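You operate a simulated robot arm through the tools that you are given. There is no shell and no other tool. Be economical: measure what you need, move in short steps, check, and stop when the job is done.

The job below is to be done with a simulated two-armed robot. You get a single attempt, and the scene is never put back.

JOB
Close both jars and stand them on the trolley.
Fine: pink lid on the nut jar, green lid on the raisin jar, both tight; hold each jar while its lid turns. Set down upright: nut jar, raisin jar.
Where things are to end (x, y in the base frame): nut jar within 0.06 m of [0.6, -0.4]; raisin jar within 0.06 m of [0.6, -0.56].

It is judged by the outcome, as a careful person would: the job done as asked, and still so three seconds after it is handed in. It fails if anything else is knocked over, pushed out of place, dropped, spilled or broken. A push-on lid holds only when it is set on centred and level and pressed home; a screw cap is set on level and turned clockwise until tight.

ROBOT AND FRAMES
Two 7-joint arms with fingered hands on one trunk, on a base that drives. Base frame: it is fixed to the floor where the robot stands at the start and does not move with it; the origin is under the middle of the robot, x ahead of it, y to its left, z up; the surface under the hand at the start is at about z = 0.78. Lengths are in m, angles in degrees, forces in N, time in s.
The left shoulder is at the start at [0.161, 0.125, 1.153], the right one opposite. With the tool pointing down near the work surface each hand reaches from about 0.1 to 0.92 m from the robot's upright axis, wherever it stands, measured 20 degrees to its own side. Places, roughly: trolley top [0.7, -0.5, 0.8]. Payload 3.7 kg a hand.
The TCP of each hand is the grasp point between the finger pads, 0.025 m short of the fingertips. In the tool frame z runs along the fingers and y along their closing line. The gripper opens to 0.088 m. The gripper's body begins 0.029 m behind the TCP. The gripper is a hand of 5 fingers: y runs from the thumb to the fingers, the wrist lies at [-0.013, -0.097, -0.162] in the tool frame, and closing takes about 1.5 s.
Orientation is told as [roll, pitch, yaw] about the base's x, y, z axes, in that order, counted from this pose: with the fingers straight down and the wrist toward the robot, the tool's x, y and z point along [0, 1, 0], [1, 0, 0] and [0, 0, -1] of the base frame.

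CONTROLS
- The arms move only by the tool nudge_tool. It takes "left_increments", "right_increments" or both (then of equal length, played together; a hand with none holds still); each is a list of rows, each a list of 6 numbers: the shift along the base's x, y, z in m, then the turn, a rotation vector about the base's x, y, z in degrees. In form: [[tx, ty, tz, ax, ay, az], ...]. A call has 1 to 10 rows; each row shifts and turns the commanded pose from where the row before left it. "left_jaw" and "right_jaw" are, for a hand that has rows, the closure in counts, from 0 (fully open) to 255 (shut), set as the call begins (left out, the last holds). Each row takes 0.2 s and may step no farther than 0.05 m and 8.6 degrees from the row before; otherwise, or with a gripper value out of range, the whole call is refused. A pose out of reach is approached as far as the arm can. The call stops where the force on the tool passes 40 N (or 10 N more than at its start, if that is more) or the arm is blocked; 0.2 s more then pass. Each finger travels about 0.045 m/s and halts on what it meets, pressing with about 24 N; the grip force reading is that of the motor and also rises with nothing between the fingers. The clock runs only during rows and for 0.2 s after the last one: add rows that do not move to give the fingers time. The reply holds the time, the measured pose of the TCP, the force on the tool along the base axes, the opening and the grip force, in the units named above and with some noise, with the torque about the TCP (base axes, N m) and any sound that the robot's microphone picked up.
- Cameras (640 x 400 px; columns grow to the right, rows downward): "scene" is now at [0.2679, 0.0107, 1.298]; the picture's right is [0.10, -0.99, 0.00], its down [-0.53, -0.05, -0.85] and it looks along [0.84, 0.09, -0.53] (base axes); focal length 214 px, centre (320, 200). "left" rides on the left gripper at [-0.059, -0.079, -0.105] in its tool frame; the picture's right is [-0.73, -0.32, 0.61], its down [0.62, -0.68, 0.38] and it looks along [0.29, 0.66, 0.70] (tool axes); focal length 234 px, centre (320, 200). "right" rides on the right gripper at [0.059, -0.079, -0.105] in its tool frame; the picture's right is [-0.73, 0.32, -0.61], its down [-0.62, -0.68, 0.38] and it looks along [-0.29, 0.66, 0.70] (tool axes); focal length 234 px, centre (320, 200). There is no depth. A picture from a camera that has moved, and an enlarged one, comes with that camera's place and axes in the base frame and with its lens.
- grab_frame(camera): a new picture of that camera. It takes no simulated time.
- slide_trunk(by): slides the trunk up (or, below 0, down) by that many m; the arms and the scene camera ride with it, the base frame stays. It gives what a move gives, with no picture.
- steer(legs): drives the robot by 1 to 6 legs, each [ahead, left, turn to the left] in m, m and degrees, along the robot's own axes; the way and the turn of a leg run together, so that a leg with both is an arc; at most 1.5 m and 180 degrees a leg. The arms and the cameras ride along, it lands a little off, and it stops where it bumps. It gives what a move gives.
- grasp_type(shape, hand): the hand has 5 fingers and takes this shape, open, in about a second: jaw (thumb against the fingers, like two jaws); tri (thumb and two fingers); tip (a fingertip pinch); poke (one finger out to press); point (the index stretched); flat (the hand flat); cup (the hand cupped); fist (a fist). The gripper value then closes the fingers along that shape, each until it touches; the sizes above hold for jaw. It gives what a move gives, with no picture.
- head_to(pan, tilt): turns the head with the scene camera to pan (to the left, within 80 degrees either way) and tilt (down, from -29 to 69), counted from straight ahead of the robot. It gives what a move gives.
- enlarge(camera, box): a new picture of the part [left, top, right, bottom] of that camera's present view, enlarged. It takes no simulated time.
- close_job(): hands the job in; it is judged then, once.

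Go step by step. Nothing tells you exact positions but the pictures and the camera data: compare them with the known pose of the tool, close in by small moves and look again before you grip or let go. The budget is 120 turns and 100 pictures, counting those below and the enlarged ones. Unless the task says otherwise, let go and move clear before handing in, and close with one line.

The tools are called after "Emit:" by a JSON object that holds its "method" and its "body". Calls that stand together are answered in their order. nudge_tool: Moves the arms, as the interface text tells. Its arguments: {"type":"object","properties":{"left_increments":{"type":"array","items":{"type":"array","items":{"type":"number"}}},"left_jaw":{"type":"number"},"right_increments":{"type":"array","items":{"type":"array","items":{"type":"number"}}},"right_jaw":{"type":"number"}},"required":[]} The other tools are called the same way: slide_trunk (by) slides the trunk up or down; grasp_type (shape, hand) gives the hand a shape; steer (legs) drives the base; head_to (pan, tilt) turns the head that bears the scene camera; grab_frame (camera) takes a picture; enlarge (camera, box) takes an enlarged picture of a part of a camera's view; close_job () hands the job in.

At the start:

```text
time: 0.0
left_tcp_pos: [0.426, 0.2866, 1.1679]
left_tool_rot: [0.0, 0.0, 0.0]
left_contact_force: [-0.8, 0.3, 0.0]
left_wrist_torque: [0.01, 0.0, 0.03]
left_width: 0.0878
left_gripper_force: 0.1
left_shape: jaw
right_tcp_pos: [0.551, -0.0733, 1.1499]
right_tool_rot: [-0.1, 0.0, 0.0]
right_contact_force: [-0.4, 0.3, -0.1]
right_wrist_torque: [-0.01, 0.01, 0.0]
right_width: 0.0878
right_gripper_force: 0.1
right_shape: jaw
trunk travel left (down, up): [-0.175, 0.24]
robot x, y, heading: [0.0022, -0.0015, -0.2]
head pan, tilt: [5.9, 32.2]
```

scene: 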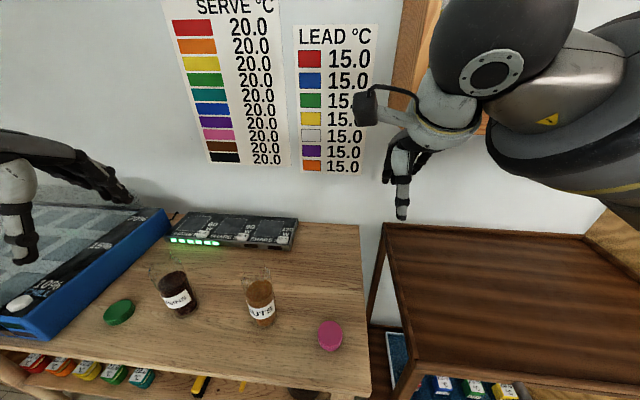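
right: 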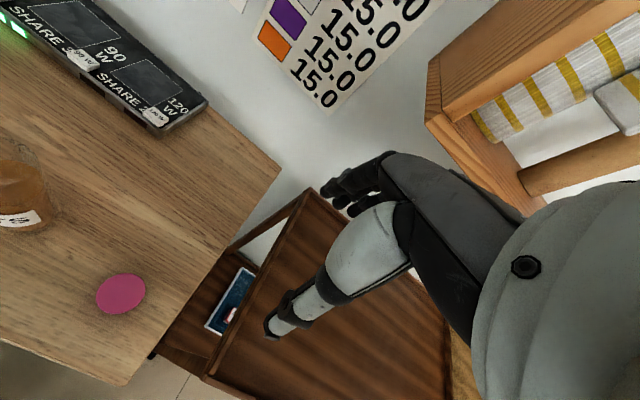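
left: 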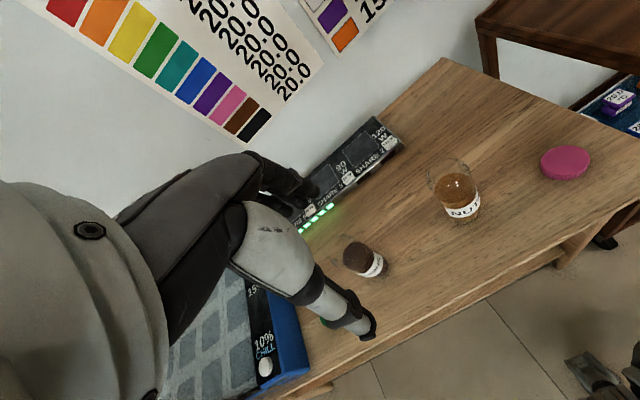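

I see the nut jar near (0.52, 0.18), raisin jar near (0.52, 0.38), pink lid near (0.51, 0.02) and green lid near (0.52, 0.54). I'll enlarge the pictures to measure them better.

Emit:
{"method": "enlarge", "body": {"camera": "scene", "box": [90, 240, 250, 340]}}

Emit:
{"method": "enlarge", "body": {"camera": "scene", "box": [220, 250, 380, 350]}}

Emit:
{"method": "enlarge", "body": {"camera": "left", "box": [320, 120, 640, 320]}}

```text
4.00 times, centred on (170, 290) of scene
camera zoom: at [0.2679, 0.0107, 1.298], right [0.1, -0.99, 0.0], down [-0.53, -0.05, -0.85], along [0.84, 0.09, -0.53], focal length 858 px, centre (920, -160)
```

zoom: 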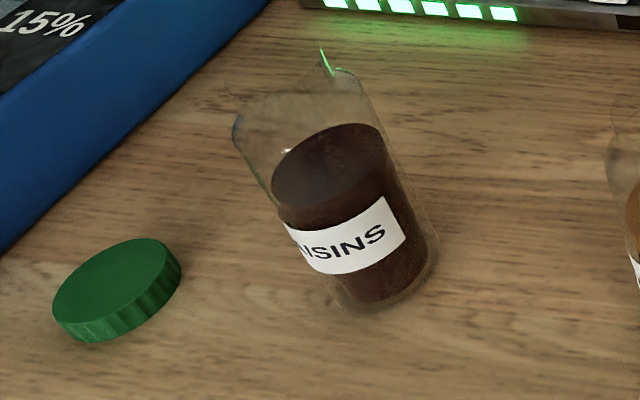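

```text
4.00 times, centred on (300, 300) of scene
camera zoom: at [0.2679, 0.0107, 1.298], right [0.1, -0.99, 0.0], down [-0.53, -0.05, -0.85], along [0.84, 0.09, -0.53], focal length 858 px, centre (400, -200)
```

zoom: 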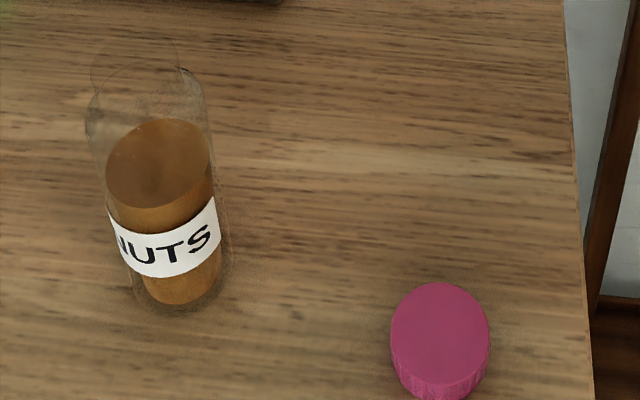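

```text
2.00 times, centred on (480, 220) of left
camera zoom: at [0.3465, 0.2278, 1.2727], right [-0.32, -0.73, -0.61], down [-0.68, 0.62, -0.38], along [0.66, 0.29, -0.7], focal length 468 px, centre (0, 160)
```

zoom: 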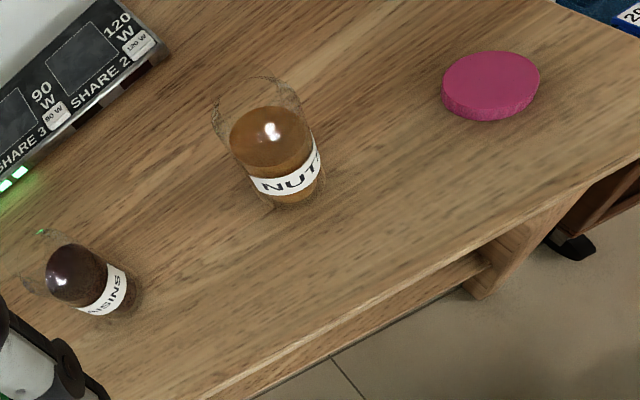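

Pink lid is at about (0.51, 0.015), and the nut jar is at (0.535, 0.174) and about 0.16 tall. I'll turn the left hand to point sideways for holding the jar, and bring the right hand over the pink lid.

Emit:
{"method": "nudge_tool", "body": {"left_increments": [[0, 0, 0, -8.2, 0, 0], [0, 0, 0, -8.2, 0, 0], [0, 0, 0, -8.2, 0, 0], [0, 0, 0, -8.2, 0, 0], [0, 0, 0, -8.2, 0, 0], [0, 0, 0, -8.2, 0, 0], [0, 0, 0, -8.2, 0, 0], [0, 0, 0, -8.2, 0, 0], [0, 0, 0, -8.2, 0, 0], [0, 0, 0, -8.2, 0, 0]], "right_increments": [[-0.008, 0.018, -0.03, 0, 0, 0], [-0.008, 0.018, -0.03, 0, 0, 0], [-0.008, 0.018, -0.03, 0, 0, 8], [-0.008, 0.018, -0.03, 0, 0, 8], [-0.008, 0.018, -0.03, 0, 0, 8], [0, 0, -0.03, 0, 0, 8], [0, 0, 0, 0, 0, 8], [0, 0, 0, 0, 0, 8], [0, 0, 0, 0, 0, 8], [0, 0, 0, 0, 0, 8]]}}

Emit:
{"method": "nudge_tool", "body": {"left_increments": [[0, 0, 0, -8, 0, 0], [0, 0, 0, 0, 0, 8], [0, 0, 0, 0, 0, 8], [0, 0, 0, 0, 0, 8], [0, 0, 0, 0, 0, 8], [0, 0, 0, 0, 0, 8]]}}

Emit:
{"method": "grab_frame", "body": {"camera": "scene"}}

Emit:
{"method": "grab_frame", "body": {"camera": "right"}}

```text
time: 2.2
left_tcp_pos: [0.4247, 0.2856, 1.1678]
left_tool_rot: [-82.1, 0.0, 0.0]
left_contact_force: [0.1, 0.5, -0.8]
left_wrist_torque: [0.01, -0.01, 0.01]
left_width: 0.0877
left_gripper_force: 0.2
left_shape: jaw
right_tcp_pos: [0.5126, 0.0181, 0.9695]
right_tool_rot: [-0.1, -0.1, 64.1]
right_contact_force: [0.0, 0.4, 0.0]
right_wrist_torque: [-0.05, 0.0, -0.01]
right_width: 0.0877
right_gripper_force: 0.0
right_shape: jaw
trunk travel left (down, up): [-0.175, 0.24]
robot x, y, heading: [0.0014, -0.0005, 0.2]
head pan, tilt: [5.9, 32.2]
```

```text
time: 3.6
left_tcp_pos: [0.4659, 0.3568, 1.1676]
left_tool_rot: [-90.0, 0.0, 39.8]
left_contact_force: [0.5, 0.1, -0.7]
left_wrist_torque: [-0.01, -0.03, 0.05]
left_width: 0.0876
left_gripper_force: 0.1
left_shape: jaw
left hand out of reach, approached as far as the arm can: row 4, 5, 6
right_tcp_pos: [0.512, 0.0175, 0.9697]
right_tool_rot: [0.0, 0.0, 64.0]
right_contact_force: [-0.2, -0.5, 0.3]
right_wrist_torque: [-0.01, -0.01, 0.01]
right_width: 0.0881
right_gripper_force: 0.1
right_shape: jaw
trunk travel left (down, up): [-0.175, 0.24]
robot x, y, heading: [0.0009, 0.0014, -0.1]
head pan, tilt: [5.9, 32.2]
```

```text
93 pictures are left
camera scene: at [0.268, 0.0107, 1.298], right [0.1, -0.99, 0.0], down [-0.53, -0.05, -0.85], along [0.84, 0.09, -0.53], focal length 214 px, centre (320, 200)
```

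scene: 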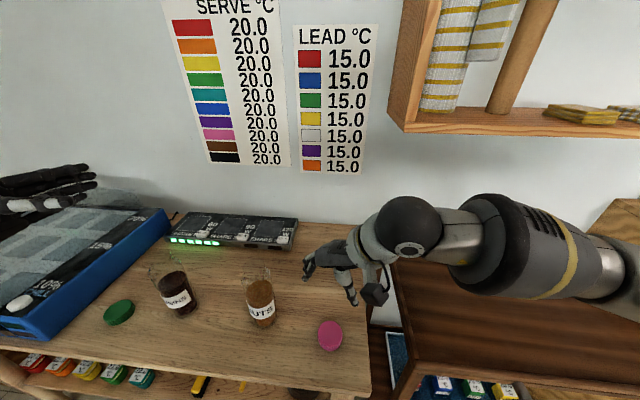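

```text
92 pictures are left
camera right: at [0.4254, -0.0274, 1.0742], right [0.79, -0.03, 0.61], down [0.26, -0.89, -0.38], along [0.55, 0.46, -0.7], focal length 234 px, centre (320, 200)
```

right: 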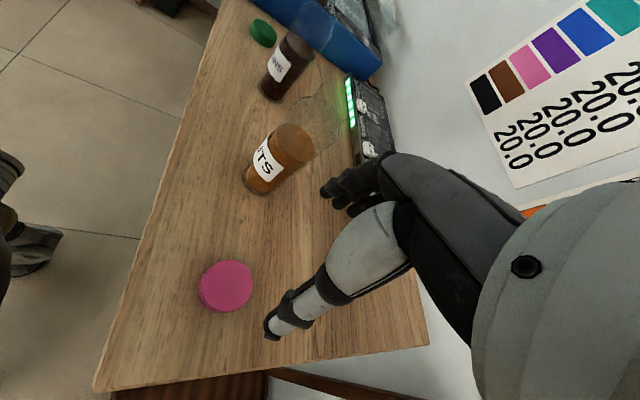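

The left hand was pushed off position at yaw 40, so I'll lower it to 1.0 with less yaw and check. The right hand goes down over the pink lid.

Emit:
{"method": "nudge_tool", "body": {"left_increments": [[-0.01, 0, -0.04, 0, 0, -8], [-0.01, 0, -0.04, 0, 0, -8], [0, 0, -0.03, 0, 0, 0], [0, 0, -0.03, 0, 0, 0], [0, 0, 0, 0, 0, 0]], "right_increments": [[-0.001, -0.002, -0.03, 0, 0, 0], [-0.001, -0.002, -0.03, 0, 0, 0], [0, 0, -0.03, 0, 0, 0], [0, 0, -0.02, 0, 0, 0], [0, 0, 0, 0, 0, 0]]}}

Emit:
{"method": "grab_frame", "body": {"camera": "right"}}

Emit:
{"method": "grab_frame", "body": {"camera": "left"}}

Emit:
{"method": "grab_frame", "body": {"camera": "scene"}}

```text
time: 4.8
left_tcp_pos: [0.4442, 0.3547, 1.0268]
left_tool_rot: [-90.0, 0.0, 24.0]
left_contact_force: [0.3, 0.5, 0.3]
left_wrist_torque: [0.01, 0.03, 0.02]
left_width: 0.0876
left_gripper_force: 0.1
left_shape: jaw
right_tcp_pos: [0.5091, 0.0139, 0.8599]
right_tool_rot: [0.0, -0.1, 64.0]
right_contact_force: [-0.2, 0.0, -0.1]
right_wrist_torque: [0.0, -0.01, -0.02]
right_width: 0.0877
right_gripper_force: 0.0
right_shape: jaw
trunk travel left (down, up): [-0.175, 0.24]
robot x, y, heading: [-0.0008, -0.0026, 0.1]
head pan, tilt: [5.9, 32.2]
```

```text
91 pictures are left
camera right: at [0.4227, -0.0323, 0.9636], right [0.79, -0.03, 0.61], down [0.26, -0.89, -0.38], along [0.55, 0.46, -0.7], focal length 234 px, centre (320, 200)
```

right: 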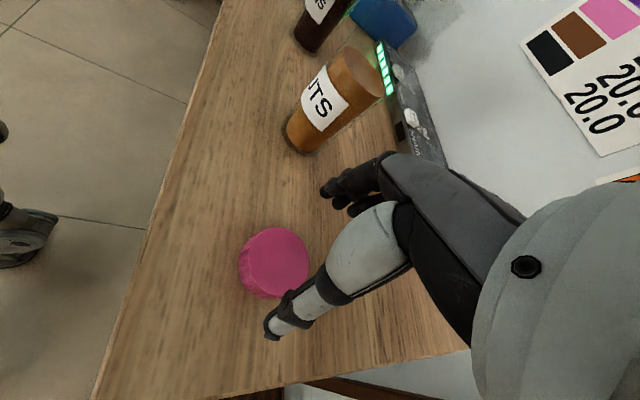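

```text
90 pictures are left
camera left: at [0.3297, 0.4191, 1.0857], right [-0.05, -0.69, 0.73], down [-0.47, -0.63, -0.62], along [0.88, -0.37, -0.29], focal length 234 px, centre (320, 200)
```

left: 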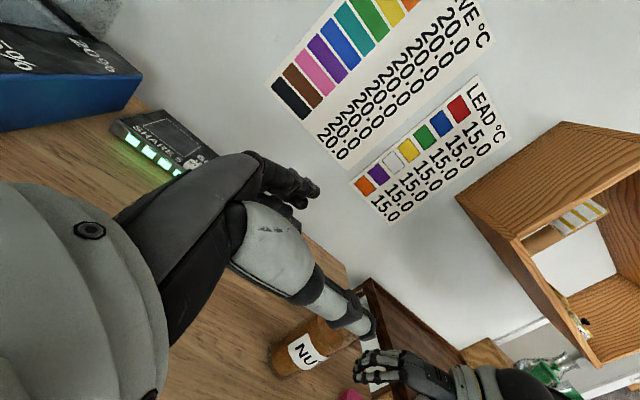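

```text
89 pictures are left
camera scene: at [0.2677, 0.0107, 1.2981], right [0.1, -0.99, 0.0], down [-0.53, -0.05, -0.85], along [0.84, 0.09, -0.53], focal length 214 px, centre (320, 200)
```

scene: 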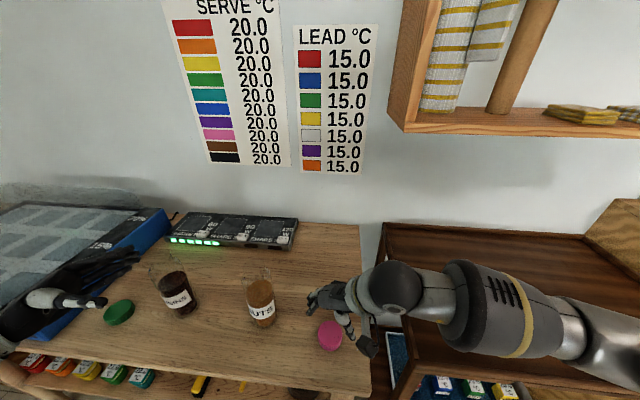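

The right hand sits centred over the pink lid, so I'll lower it in small steps. The left hand moves to a point in front of the nut jar.

Emit:
{"method": "nudge_tool", "body": {"left_increments": [[0, -0.03, -0.02, 0, 0, 0], [0, -0.03, -0.03, 0, 0, 0], [0, -0.015, -0.03, 0, 0, 0], [0, 0, -0.03, 0, 0, 0], [0, 0, -0.03, 0, 0, 0], [0, 0, -0.03, 0, 0, 0]], "right_increments": [[0, 0, -0.02, 0, 0, 0], [0, 0, -0.01, 0, 0, 0], [0, 0, -0.01, 0, 0, 0], [0, 0, -0.005, 0, 0, 0], [0, 0, 0, 0, 0, 0], [0, 0, 0, 0, 0, 0]]}}

Emit:
{"method": "grab_frame", "body": {"camera": "right"}}

Emit:
{"method": "grab_frame", "body": {"camera": "left"}}

Emit:
{"method": "enlarge", "body": {"camera": "scene", "box": [80, 220, 400, 400]}}

```text
time: 6.2
left_tcp_pos: [0.4451, 0.2822, 0.857]
left_tool_rot: [-90.1, 0.1, 24.0]
left_contact_force: [0.4, 0.0, -0.1]
left_wrist_torque: [-0.01, 0.0, 0.02]
left_width: 0.0878
left_gripper_force: 0.2
left_shape: jaw
right_tcp_pos: [0.5092, 0.0136, 0.8141]
right_tool_rot: [-0.1, 0.0, 63.9]
right_contact_force: [-0.1, -0.5, -0.6]
right_wrist_torque: [-0.02, 0.0, 0.01]
right_width: 0.0877
right_gripper_force: 0.0
right_shape: jaw
trunk travel left (down, up): [-0.175, 0.24]
robot x, y, heading: [-0.0007, -0.0001, 0.1]
head pan, tilt: [5.9, 32.2]
```

```text
88 pictures are left
camera right: at [0.4227, -0.0316, 0.92], right [0.79, -0.03, 0.61], down [0.26, -0.89, -0.38], along [0.55, 0.46, -0.7], focal length 234 px, centre (320, 200)
```

right: 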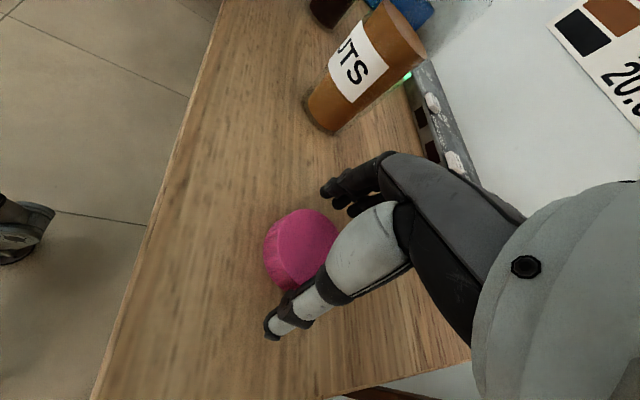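

```text
87 pictures are left
camera left: at [0.3293, 0.3466, 0.9159], right [-0.05, -0.69, 0.73], down [-0.47, -0.63, -0.62], along [0.88, -0.37, -0.29], focal length 234 px, centre (320, 200)
```

left: 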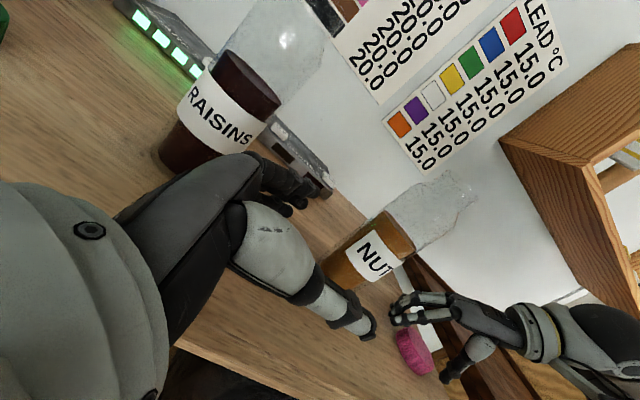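

```text
2.00 times, centred on (240, 310) of scene
camera zoom: at [0.268, 0.0107, 1.298], right [0.1, -0.99, 0.0], down [-0.53, -0.05, -0.85], along [0.84, 0.09, -0.53], focal length 429 px, centre (480, -20)
```

zoom: 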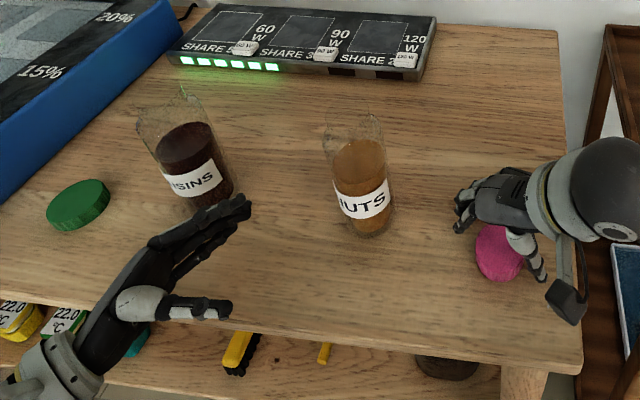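

The lid is between thumb and fingers, about 4 mm off sideways. I'll correct that, drop 4 mm and close the right hand, then line the left hand up on the nut jar.

Emit:
{"method": "nudge_tool", "body": {"right_increments": [[-0.004, 0.001, -0.004, 0, 0, 0], [0, 0, 0, 0, 0, 0]]}}

Emit:
{"method": "nudge_tool", "body": {"right_increments": [[0, 0, 0, 0, 0, 0], [0, 0, 0, 0, 0, 0], [0, 0, 0, 0, 0, 0], [0, 0, 0, 0, 0, 0], [0, 0, 0, 0, 0, 0], [0, 0, 0, 0, 0, 0]], "right_jaw": 255, "left_increments": [[0.01, 0, 0, 0, 0, 0], [0.01, 0, 0, 0, 0, 0], [0.01, 0, 0, 0, 0, 0], [0.008, 0, 0, 0, 0, 0], [0, 0, 0, 0, 0, 0], [0, 0, 0, 0, 0, 0]]}}

Emit:
{"method": "grab_frame", "body": {"camera": "right"}}

Emit:
{"method": "grab_frame", "body": {"camera": "left"}}

Emit:
{"method": "enlarge", "body": {"camera": "scene", "box": [80, 220, 400, 400]}}

```text
time: 6.8
left_tcp_pos: [0.4451, 0.2825, 0.8571]
left_tool_rot: [-90.0, 0.0, 24.0]
left_contact_force: [-0.5, -0.3, 0.1]
left_wrist_torque: [0.02, 0.0, 0.02]
left_width: 0.0879
left_gripper_force: 0.0
left_shape: jaw
right_tcp_pos: [0.5046, 0.0149, 0.8122]
right_tool_rot: [0.0, 0.0, 63.9]
right_contact_force: [-0.1, 0.0, 0.3]
right_wrist_torque: [-0.03, -0.01, 0.03]
right_width: 0.0875
right_gripper_force: 0.1
right_shape: jaw
trunk travel left (down, up): [-0.175, 0.24]
robot x, y, heading: [0.0014, -0.0026, -0.1]
head pan, tilt: [5.9, 32.2]
```

```text
time: 8.2
left_tcp_pos: [0.4834, 0.2826, 0.8568]
left_tool_rot: [-90.0, 0.0, 24.0]
left_contact_force: [0.6, 0.3, -0.1]
left_wrist_torque: [0.04, 0.0, 0.0]
left_width: 0.0878
left_gripper_force: 0.2
left_shape: jaw
right_tcp_pos: [0.5037, 0.0157, 0.8101]
right_tool_rot: [0.1, 0.0, 64.0]
right_contact_force: [1.1, 0.6, -0.1]
right_wrist_torque: [0.03, 0.01, -0.05]
right_width: 0.0454
right_gripper_force: 24.1
right_shape: jaw
trunk travel left (down, up): [-0.175, 0.24]
robot x, y, heading: [-0.0018, 0.0017, 0.0]
head pan, tilt: [5.9, 32.2]
```

```text
85 pictures are left
camera right: at [0.4184, -0.0304, 0.9159], right [0.79, -0.03, 0.61], down [0.26, -0.89, -0.38], along [0.55, 0.46, -0.7], focal length 234 px, centre (320, 200)
```

right: 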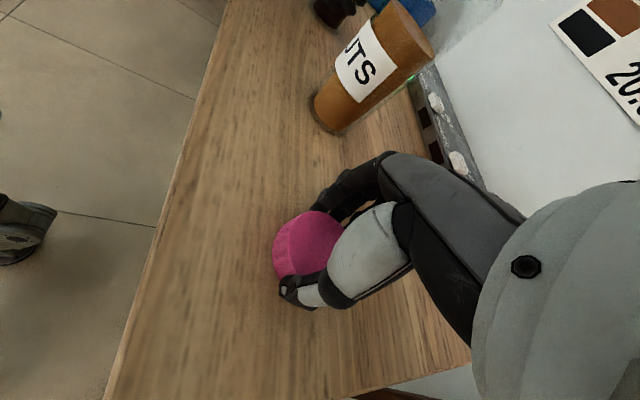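

```text
84 pictures are left
camera left: at [0.3679, 0.3467, 0.916], right [-0.05, -0.69, 0.73], down [-0.47, -0.63, -0.62], along [0.88, -0.37, -0.29], focal length 234 px, centre (320, 200)
```

left: 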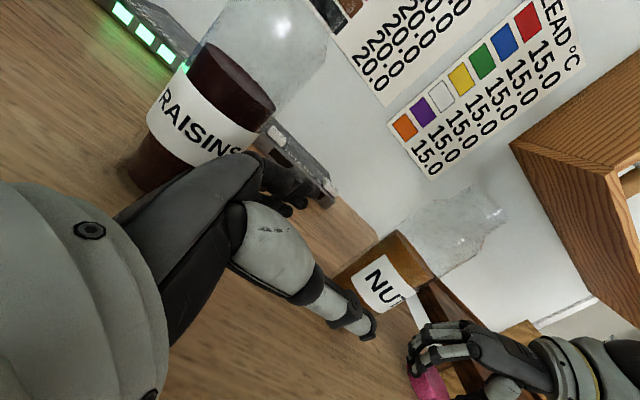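

```text
2.00 times, centred on (240, 310) of scene
camera zoom: at [0.2679, 0.0107, 1.298], right [0.1, -0.99, 0.0], down [-0.53, -0.05, -0.85], along [0.84, 0.09, -0.53], focal length 429 px, centre (480, -20)
```

zoom: 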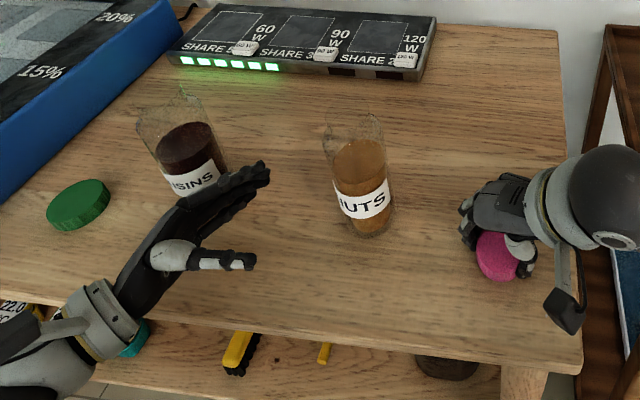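

The pink lid is gripped (46 mm wide). I'll lift it straight up and slide the left hand forward around the nut jar.

Emit:
{"method": "nudge_tool", "body": {"right_increments": [[0, 0, 0.01, 0, 0, 0], [0, 0, 0.02, 0, 0, 0], [0, 0, 0.03, 0, 0, 0], [0, 0, 0.04, 0, 0, 0], [0, 0, 0.04, 0, 0, 0], [0, 0, 0.04, 0, 0, 0], [0, 0, 0.03, 0, 0, 0], [0, 0, 0, 0, 0, 0], [0, 0, 0, 0, 0, 0]], "left_increments": [[0, 0, 0, 0, 0, 0], [0.006, -0.0135, 0, 0, 0, 0], [0.006, -0.0135, 0, 0, 0, 0], [0.006, -0.0135, 0, 0, 0, 0], [0.006, -0.0135, 0, 0, 0, 0], [0.006, -0.0135, 0, 0, 0, 0], [0.006, -0.0135, 0, 0, 0, 0], [0, 0, 0, 0, 0, 0], [0, 0, 0, 0, 0, 0]]}}

Emit:
{"method": "grab_frame", "body": {"camera": "right"}}

Emit:
{"method": "grab_frame", "body": {"camera": "left"}}

Emit:
{"method": "enlarge", "body": {"camera": "scene", "box": [120, 200, 440, 400]}}

```text
time: 10.2
left_tcp_pos: [0.5193, 0.2006, 0.86]
left_tool_rot: [-89.9, 0.0, 24.0]
left_contact_force: [0.3, -0.2, 0.7]
left_wrist_torque: [0.02, -0.01, -0.01]
left_width: 0.0876
left_gripper_force: 0.0
left_shape: jaw
right_tcp_pos: [0.5061, 0.0134, 1.0187]
right_tool_rot: [0.0, 0.0, 64.0]
right_contact_force: [-0.4, -0.6, 0.9]
right_wrist_torque: [-0.03, 0.01, -0.01]
right_width: 0.0454
right_gripper_force: 24.0
right_shape: jaw
trunk travel left (down, up): [-0.175, 0.24]
robot x, y, heading: [0.0005, -0.001, 0.0]
head pan, tilt: [5.9, 32.2]
```

```text
82 pictures are left
camera right: at [0.4192, -0.0311, 1.1244], right [0.79, -0.03, 0.61], down [0.26, -0.89, -0.38], along [0.55, 0.46, -0.7], focal length 234 px, centre (320, 200)
```

right: 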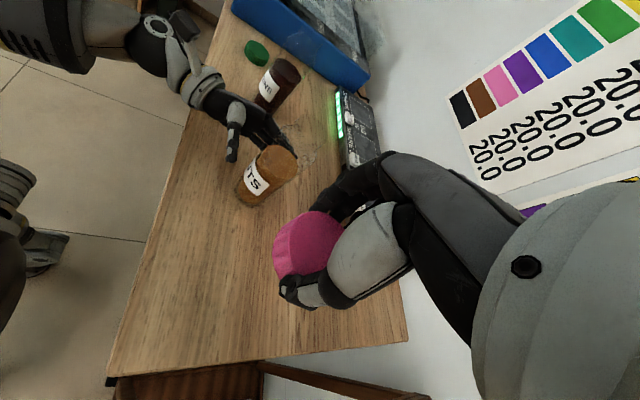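

```text
81 pictures are left
camera left: at [0.4041, 0.2653, 0.9179], right [-0.05, -0.69, 0.73], down [-0.47, -0.63, -0.62], along [0.88, -0.37, -0.29], focal length 234 px, centre (320, 200)
```

left: 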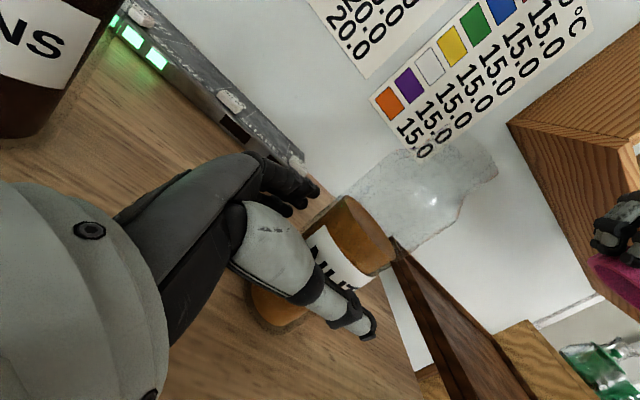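

```text
2.00 times, centred on (280, 300) of scene
camera zoom: at [0.2679, 0.0107, 1.298], right [0.1, -0.99, 0.0], down [-0.53, -0.05, -0.85], along [0.84, 0.09, -0.53], focal length 429 px, centre (400, 0)
```

zoom: 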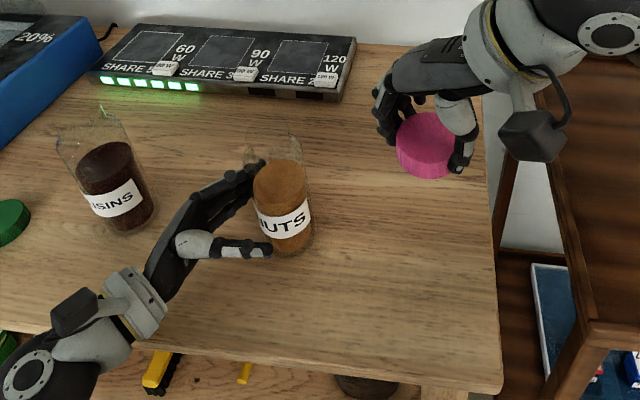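

The jar is between the left fingers and well aligned. I'll go in another 0.03 m and close the left hand on it.

Emit:
{"method": "nudge_tool", "body": {"left_increments": [[0.0055, -0.0125, 0, 0, 0, 0], [0.0045, -0.01, 0, 0, 0, 0], [0.003, -0.0065, 0, 0, 0, 0], [0, 0, 0, 0, 0, 0]]}}

Emit:
{"method": "enlarge", "body": {"camera": "scene", "box": [160, 230, 320, 330]}}

Emit:
{"method": "grab_frame", "body": {"camera": "left"}}

```text
time: 11.2
left_tcp_pos: [0.5332, 0.172, 0.859]
left_tool_rot: [-90.0, 0.1, 24.1]
left_contact_force: [0.5, 0.2, -0.9]
left_wrist_torque: [-0.01, 0.05, 0.0]
left_width: 0.0878
left_gripper_force: 0.1
left_shape: jaw
right_tcp_pos: [0.5056, 0.0147, 1.0194]
right_tool_rot: [-0.1, 0.0, 63.9]
right_contact_force: [0.0, 0.0, 0.8]
right_wrist_torque: [0.02, -0.02, -0.01]
right_width: 0.0456
right_gripper_force: 24.4
right_shape: jaw
trunk travel left (down, up): [-0.175, 0.24]
robot x, y, heading: [0.0001, 0.0013, -0.2]
head pan, tilt: [5.9, 32.2]
```

```text
4.00 times, centred on (240, 280) of scene
camera zoom: at [0.2679, 0.0107, 1.298], right [0.1, -0.99, 0.0], down [-0.53, -0.05, -0.85], along [0.84, 0.09, -0.53], focal length 858 px, centre (640, -120)
```

zoom: 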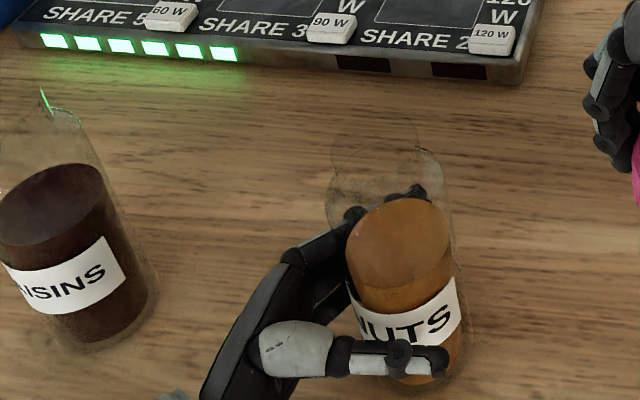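

```text
78 pictures are left
camera left: at [0.4168, 0.2369, 0.9174], right [-0.05, -0.69, 0.73], down [-0.47, -0.63, -0.62], along [0.88, -0.37, -0.29], focal length 234 px, centre (320, 200)
```

left: 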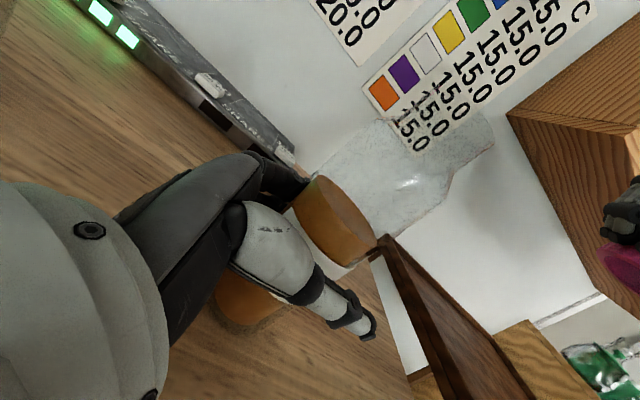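

The fingers straddle the jar. Closing the left hand.

Emit:
{"method": "nudge_tool", "body": {"left_increments": [[0, 0, 0, 0, 0, 0], [0, 0, 0, 0, 0, 0], [0, 0, 0, 0, 0, 0], [0, 0, 0, 0, 0, 0], [0, 0, 0, 0, 0, 0], [0, 0, 0, 0, 0, 0], [0, 0, 0, 0, 0, 0]], "left_jaw": 255}}

Emit:
{"method": "enlarge", "body": {"camera": "scene", "box": [200, 220, 360, 320]}}

Emit:
{"method": "enlarge", "body": {"camera": "right", "box": [200, 80, 360, 240]}}

```text
time: 12.8
left_tcp_pos: [0.5317, 0.1731, 0.8596]
left_tool_rot: [-90.0, 0.1, 24.0]
left_contact_force: [1.8, -0.3, 1.2]
left_wrist_torque: [0.01, -0.14, -0.08]
left_width: 0.0473
left_gripper_force: 23.7
left_shape: jaw
right_tcp_pos: [0.5045, 0.0132, 1.0195]
right_tool_rot: [0.0, -0.1, 64.0]
right_contact_force: [0.3, 0.2, 0.0]
right_wrist_torque: [0.01, 0.01, 0.0]
right_width: 0.0453
right_gripper_force: 24.2
right_shape: jaw
trunk travel left (down, up): [-0.175, 0.24]
robot x, y, heading: [-0.0, -0.0019, -0.1]
head pan, tilt: [5.9, 32.2]
```

```text
4.00 times, centred on (280, 270) of scene
camera zoom: at [0.2679, 0.0106, 1.298], right [0.1, -0.99, 0.0], down [-0.53, -0.05, -0.85], along [0.84, 0.09, -0.53], focal length 858 px, centre (480, -80)
```

zoom: 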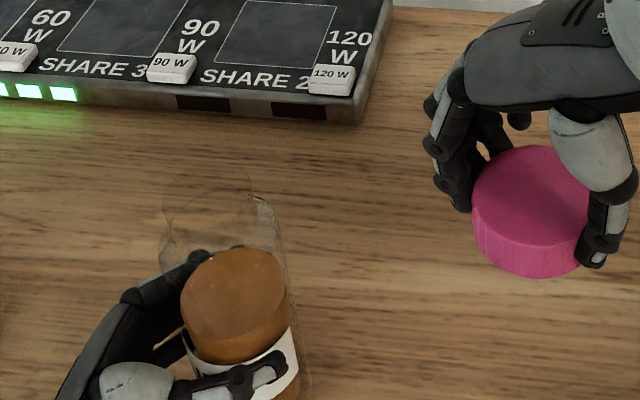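

```text
2.50 times, centred on (280, 160) of right
camera zoom: at [0.4192, -0.0312, 1.1242], right [0.79, -0.03, 0.61], down [0.26, -0.89, -0.38], along [0.55, 0.46, -0.7], focal length 585 px, centre (420, 300)
```

zoom: 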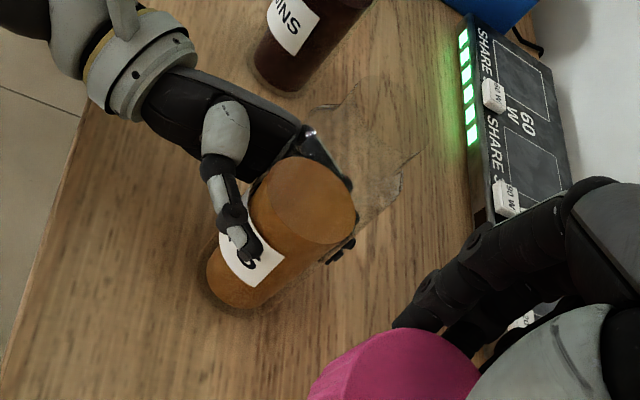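

The jar is held. Its axis is at about (0.533, 0.171) with the rim near z = 0.96. Now I'll carry the lid sideways to hover about 3 cm above the neck.

Emit:
{"method": "nudge_tool", "body": {"right_increments": [[0.004, 0.022, 0.002, 0, 0, 0], [0.004, 0.022, 0.002, 0, 0, 0], [0.004, 0.022, 0, 0, 0, 0], [0.004, 0.022, 0, 0, 0, 0], [0.004, 0.022, 0, 0, 0, 0], [0.004, 0.022, 0, 0, 0, 0], [0.0045, 0.025, 0, 0, 0, 0], [0, 0, 0, 0, 0, 0], [0, 0, 0, 0, 0, 0]]}}

Emit:
{"method": "enlarge", "body": {"camera": "scene", "box": [200, 220, 360, 320]}}

Emit:
{"method": "enlarge", "body": {"camera": "right", "box": [220, 160, 420, 330]}}

Emit:
{"method": "enlarge", "body": {"camera": "left", "box": [280, 80, 600, 280]}}

```text
time: 14.8
left_tcp_pos: [0.533, 0.1734, 0.8591]
left_tool_rot: [-90.1, 0.0, 24.0]
left_contact_force: [1.0, -0.6, 1.3]
left_wrist_torque: [0.05, -0.11, -0.04]
left_width: 0.0472
left_gripper_force: 24.2
left_shape: jaw
right_tcp_pos: [0.5348, 0.1731, 1.0238]
right_tool_rot: [0.0, 0.1, 63.9]
right_contact_force: [0.9, 0.0, -0.5]
right_wrist_torque: [-0.02, 0.01, -0.02]
right_width: 0.0452
right_gripper_force: 24.0
right_shape: jaw
trunk travel left (down, up): [-0.175, 0.24]
robot x, y, heading: [-0.0005, -0.0001, -0.1]
head pan, tilt: [5.9, 32.2]
```

```text
4.00 times, centred on (280, 270) of scene
camera zoom: at [0.2678, 0.0106, 1.298], right [0.1, -0.99, 0.0], down [-0.53, -0.05, -0.85], along [0.84, 0.09, -0.53], focal length 858 px, centre (480, -80)
```

zoom: 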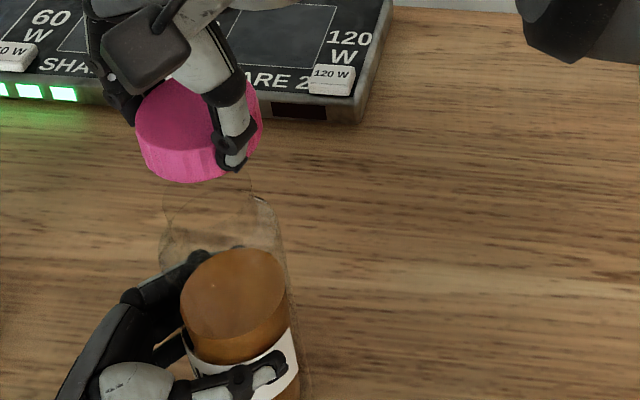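

```text
2.35 times, centred on (320, 245) of right
camera zoom: at [0.4485, 0.1275, 1.1284], right [0.79, -0.03, 0.61], down [0.26, -0.89, -0.38], along [0.55, 0.46, -0.7], focal length 551 px, centre (320, 94)
```

zoom: 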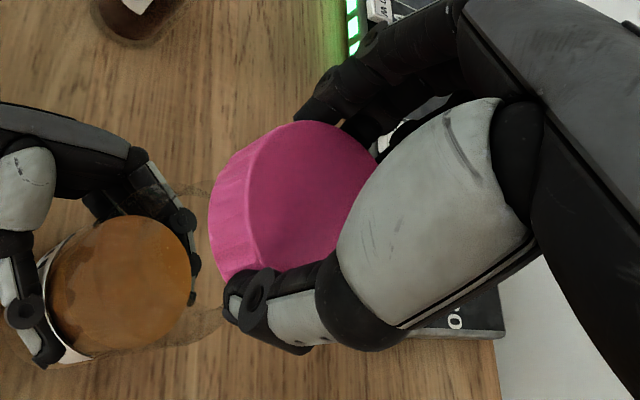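

```text
2.00 times, centred on (440, 180) of left
camera zoom: at [0.4167, 0.237, 0.9175], right [-0.05, -0.69, 0.73], down [-0.47, -0.63, -0.62], along [0.88, -0.37, -0.29], focal length 468 px, centre (80, 240)
```

zoom: 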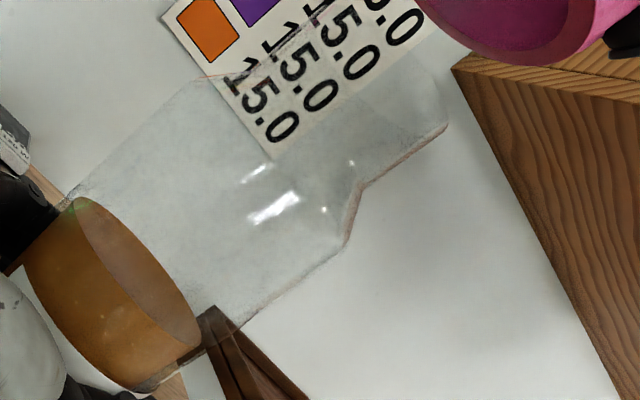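

The lid hovers above the neck. I'll look through the left camera for how the lid's underside lines up with the neck axis.

Emit:
{"method": "enlarge", "body": {"camera": "left", "box": [380, 20, 640, 182]}}

Emit:
{"method": "head_to", "body": {"pan": 20, "tilt": 45}}

Emit:
{"method": "enlarge", "body": {"camera": "scene", "box": [240, 120, 400, 220]}}

```text
2.46 times, centred on (510, 101) of left
camera zoom: at [0.4167, 0.237, 0.9175], right [-0.05, -0.69, 0.73], down [-0.47, -0.63, -0.62], along [0.88, -0.37, -0.29], focal length 576 px, centre (-148, 444)
```

zoom: 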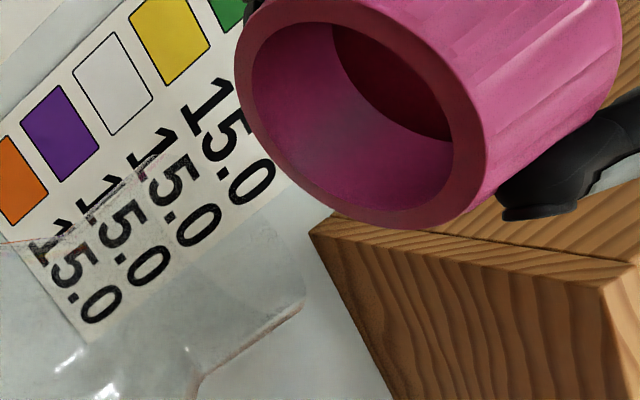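

```text
time: 15.6
left_tcp_pos: [0.5317, 0.1726, 0.8581]
left_tool_rot: [-90.0, 0.1, 24.0]
left_contact_force: [0.8, 0.3, 1.3]
left_wrist_torque: [0.01, -0.09, 0.01]
left_width: 0.0472
left_gripper_force: 23.9
left_shape: jaw
right_tcp_pos: [0.5352, 0.1729, 1.0232]
right_tool_rot: [0.1, 0.0, 64.0]
right_contact_force: [0.6, 0.2, -0.1]
right_wrist_torque: [-0.03, 0.02, -0.03]
right_width: 0.0453
right_gripper_force: 23.6
right_shape: jaw
trunk travel left (down, up): [-0.175, 0.24]
robot x, y, heading: [-0.0015, -0.0001, 0.0]
head pan, tilt: [20.0, 45.0]
```

```text
4.00 times, centred on (320, 170) of scene
camera zoom: at [0.2553, 0.0292, 1.279], right [0.34, -0.94, 0.0], down [-0.66, -0.24, -0.71], along [0.67, 0.24, -0.71], focal length 858 px, centre (320, 320)
```

zoom: 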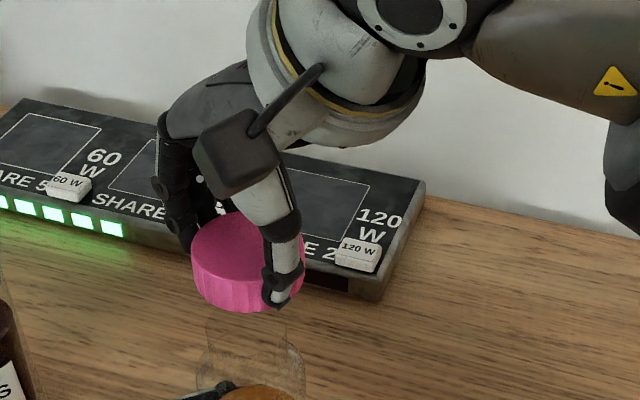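

Comparing views, the lid sits roughly 6 mm too far in x relative to the neck. I'll correct that, lower 1.5 cm and look again.

Emit:
{"method": "nudge_tool", "body": {"right_increments": [[-0.006, -0.001, 0, 0, 0, 0], [0, 0, -0.01, 0, 0, 0], [0, 0, -0.005, 0, 0, 0], [0, 0, 0, 0, 0, 0]]}}

Emit:
{"method": "enlarge", "body": {"camera": "left", "box": [320, 20, 640, 220]}}

Emit:
{"method": "enlarge", "body": {"camera": "scene", "box": [270, 150, 350, 230]}}

Emit:
{"method": "enlarge", "body": {"camera": "right", "box": [200, 160, 400, 330]}}

```text
time: 16.6
left_tcp_pos: [0.5322, 0.1722, 0.859]
left_tool_rot: [-90.1, 0.0, 23.9]
left_contact_force: [0.6, 0.5, 0.8]
left_wrist_torque: [0.09, -0.14, -0.05]
left_width: 0.0472
left_gripper_force: 23.7
left_shape: jaw
right_tcp_pos: [0.5289, 0.1709, 1.0091]
right_tool_rot: [0.0, -0.1, 64.0]
right_contact_force: [0.0, 1.0, 0.6]
right_wrist_torque: [0.01, 0.01, -0.03]
right_width: 0.0455
right_gripper_force: 24.3
right_shape: jaw
trunk travel left (down, up): [-0.175, 0.24]
robot x, y, heading: [0.0007, 0.0015, -0.0]
head pan, tilt: [20.0, 45.0]
```

```text
2.00 times, centred on (480, 120) of left
camera zoom: at [0.4167, 0.237, 0.9175], right [-0.05, -0.69, 0.73], down [-0.47, -0.63, -0.62], along [0.88, -0.37, -0.29], focal length 468 px, centre (0, 360)
```

zoom: 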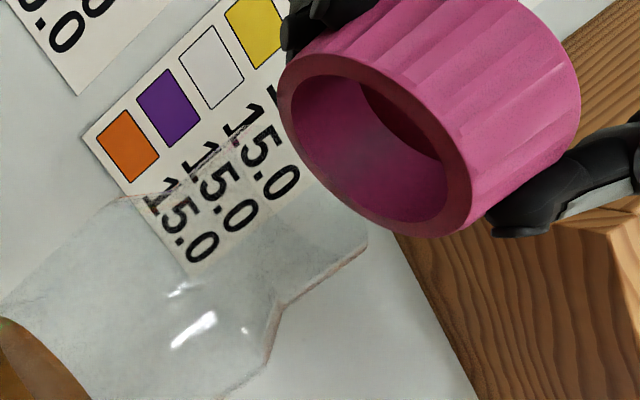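

```text
5.00 times, centred on (310, 190) of scene
camera zoom: at [0.2553, 0.0293, 1.2789], right [0.34, -0.94, 0.0], down [-0.66, -0.24, -0.71], along [0.66, 0.24, -0.71], focal length 1072 px, centre (370, 250)
```

zoom: 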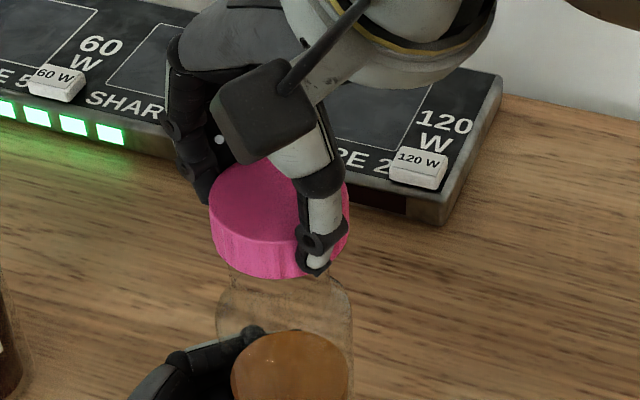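

```text
2.35 times, centred on (300, 245) of right
camera zoom: at [0.4418, 0.1262, 1.1136], right [0.79, -0.03, 0.61], down [0.26, -0.89, -0.38], along [0.55, 0.46, -0.7], focal length 551 px, centre (367, 94)
```

zoom: 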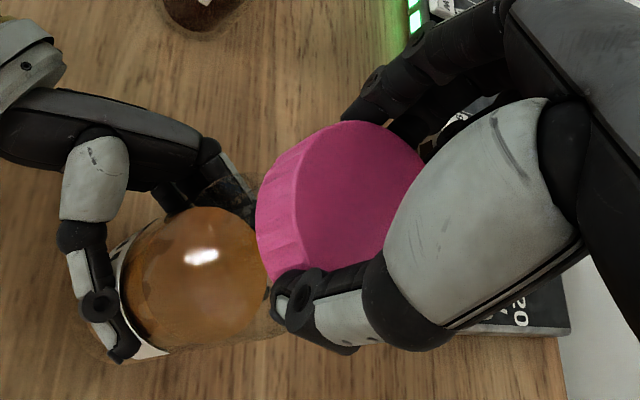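

Both views now show the lid centred on the jar's axis, with a gap of about 1.5 cm. I'll lower it gently until it touches.

Emit:
{"method": "nudge_tool", "body": {"right_increments": [[0, 0, -0.005, 0, 0, 0], [0, 0, -0.005, 0, 0, 0], [0, 0, -0.003, 0, 0, 0], [0, 0, 0, 0, 0, 0]]}}

Emit:
{"method": "enlarge", "body": {"camera": "left", "box": [320, 20, 640, 220]}}

Emit:
{"method": "enlarge", "body": {"camera": "scene", "box": [270, 150, 350, 230]}}

```text
time: 17.6
left_tcp_pos: [0.5311, 0.1719, 0.8587]
left_tool_rot: [-90.0, 0.0, 24.0]
left_contact_force: [0.3, -0.5, 0.9]
left_wrist_torque: [0.06, -0.11, -0.03]
left_width: 0.047
left_gripper_force: 23.4
left_shape: jaw
right_tcp_pos: [0.5281, 0.1698, 0.9965]
right_tool_rot: [0.0, 0.0, 64.0]
right_contact_force: [0.4, -0.3, 0.0]
right_wrist_torque: [0.02, 0.01, 0.0]
right_width: 0.0451
right_gripper_force: 23.5
right_shape: jaw
trunk travel left (down, up): [-0.175, 0.24]
robot x, y, heading: [-0.0004, 0.0053, -0.2]
head pan, tilt: [20.0, 45.0]
```

```text
2.00 times, centred on (480, 120) of left
camera zoom: at [0.4167, 0.237, 0.9175], right [-0.05, -0.69, 0.73], down [-0.47, -0.63, -0.62], along [0.88, -0.37, -0.29], focal length 468 px, centre (0, 360)
```

zoom: 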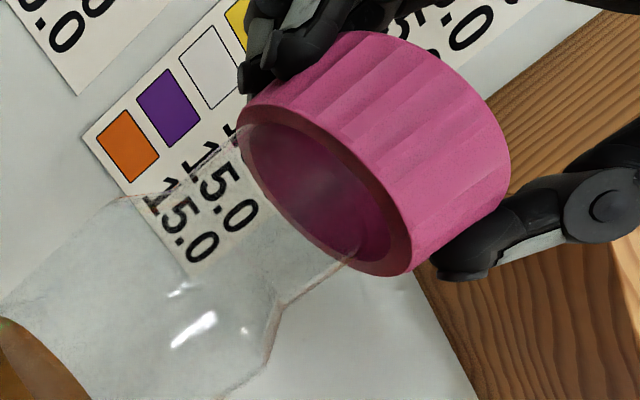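

```text
5.00 times, centred on (310, 190) of scene
camera zoom: at [0.2553, 0.0293, 1.2789], right [0.34, -0.94, 0.0], down [-0.66, -0.24, -0.71], along [0.66, 0.24, -0.71], focal length 1072 px, centre (370, 250)
```

zoom: 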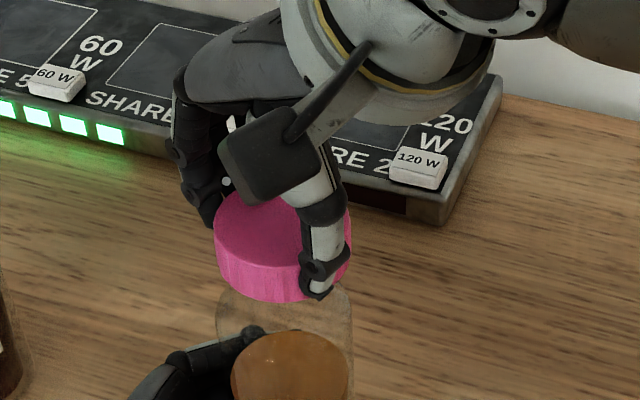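

The lid mouth is at the neck and looks centred and level. I'll go on down in 2 mm steps.

Emit:
{"method": "nudge_tool", "body": {"right_increments": [[0, 0, -0.002, 0, 0, 0], [0, 0, -0.002, 0, 0, 0], [0, 0, -0.002, 0, 0, 0]]}}

Emit:
{"method": "nudge_tool", "body": {"right_increments": [[0, 0, -0.002, 0, 0, 0], [0, 0, -0.002, 0, 0, 0]]}}

Emit:
{"method": "enlarge", "body": {"camera": "left", "box": [320, 20, 640, 220]}}

```text
time: 18.4
left_tcp_pos: [0.5322, 0.1721, 0.8597]
left_tool_rot: [-90.0, -0.1, 24.1]
left_contact_force: [2.1, -0.3, -0.1]
left_wrist_torque: [0.06, -0.08, -0.05]
left_width: 0.0472
left_gripper_force: 24.1
left_shape: jaw
right_tcp_pos: [0.5282, 0.1711, 0.991]
right_tool_rot: [-0.1, -0.2, 64.0]
right_contact_force: [-1.3, 0.2, 9.2]
right_wrist_torque: [0.12, -0.03, 0.01]
right_width: 0.0455
right_gripper_force: 24.0
right_shape: jaw
trunk travel left (down, up): [-0.175, 0.24]
robot x, y, heading: [-0.0002, 0.0005, -0.1]
head pan, tilt: [20.0, 45.0]
```

```text
time: 19.0
left_tcp_pos: [0.5307, 0.173, 0.8602]
left_tool_rot: [-90.0, 0.0, 24.1]
left_contact_force: [5.5, 1.3, -1.8]
left_wrist_torque: [0.08, -0.03, -0.06]
left_width: 0.0473
left_gripper_force: 24.1
left_shape: jaw
right_tcp_pos: [0.528, 0.1703, 0.9892]
right_tool_rot: [-0.1, -0.3, 64.0]
right_contact_force: [-2.8, -2.1, 24.7]
right_wrist_torque: [0.27, -0.17, 0.03]
right_width: 0.0457
right_gripper_force: 24.3
right_shape: jaw
trunk travel left (down, up): [-0.175, 0.24]
robot x, y, heading: [-0.0008, 0.0001, 0.1]
head pan, tilt: [20.0, 45.0]
```

```text
2.00 times, centred on (480, 120) of left
camera zoom: at [0.4158, 0.2367, 0.9183], right [-0.05, -0.69, 0.73], down [-0.47, -0.63, -0.62], along [0.88, -0.37, -0.29], focal length 468 px, centre (0, 360)
```

zoom: 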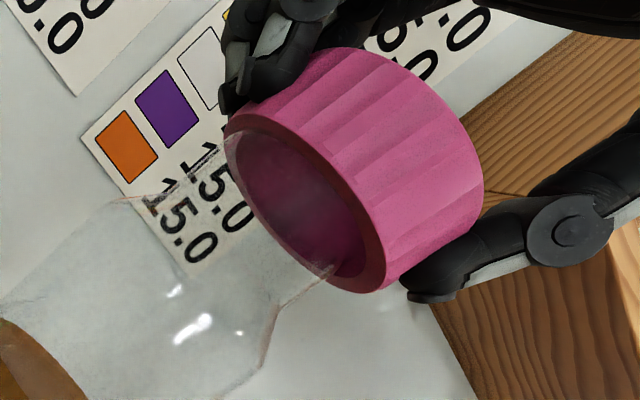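

The lid now rests on the thread with 25 N. I'll ease off a little and turn clockwise in small steps while watching force and torque.

Emit:
{"method": "nudge_tool", "body": {"right_increments": [[0, 0, 0.001, 0, 0, 0], [0.0002, 0.0004, 0, 0, 0, -8], [0.0002, 0.0004, -0.0002, 0, 0, -8], [0.0003, 0.0004, -0.0002, 0, 0, -8]]}}

Emit:
{"method": "enlarge", "body": {"camera": "left", "box": [320, 20, 640, 220]}}

```text
time: 20.0
left_tcp_pos: [0.531, 0.1724, 0.8607]
left_tool_rot: [-90.0, -0.2, 24.0]
left_contact_force: [6.6, -1.2, -2.4]
left_wrist_torque: [0.07, 0.03, -0.27]
left_width: 0.0474
left_gripper_force: 23.8
left_shape: jaw
right_tcp_pos: [0.5268, 0.1727, 0.9883]
right_tool_rot: [0.1, -0.2, 39.8]
right_contact_force: [-4.2, 1.2, 25.5]
right_wrist_torque: [0.23, -0.14, 0.32]
right_width: 0.0452
right_gripper_force: 23.7
right_shape: jaw
trunk travel left (down, up): [-0.175, 0.24]
robot x, y, heading: [-0.0015, -0.0026, -0.0]
head pan, tilt: [20.0, 45.0]
```

```text
2.00 times, centred on (480, 120) of left
camera zoom: at [0.4158, 0.2365, 0.9182], right [-0.05, -0.69, 0.73], down [-0.47, -0.63, -0.62], along [0.88, -0.37, -0.29], focal length 468 px, centre (0, 360)
```

zoom: 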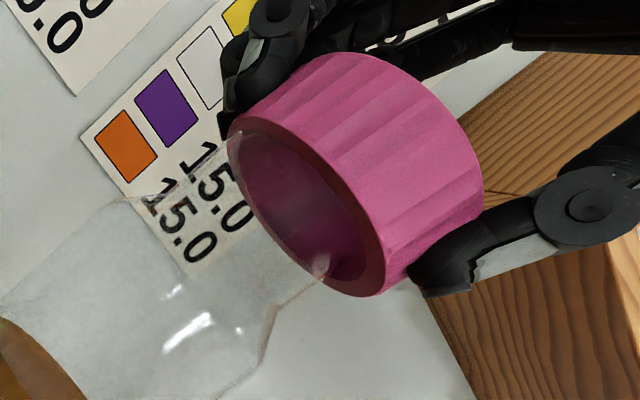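

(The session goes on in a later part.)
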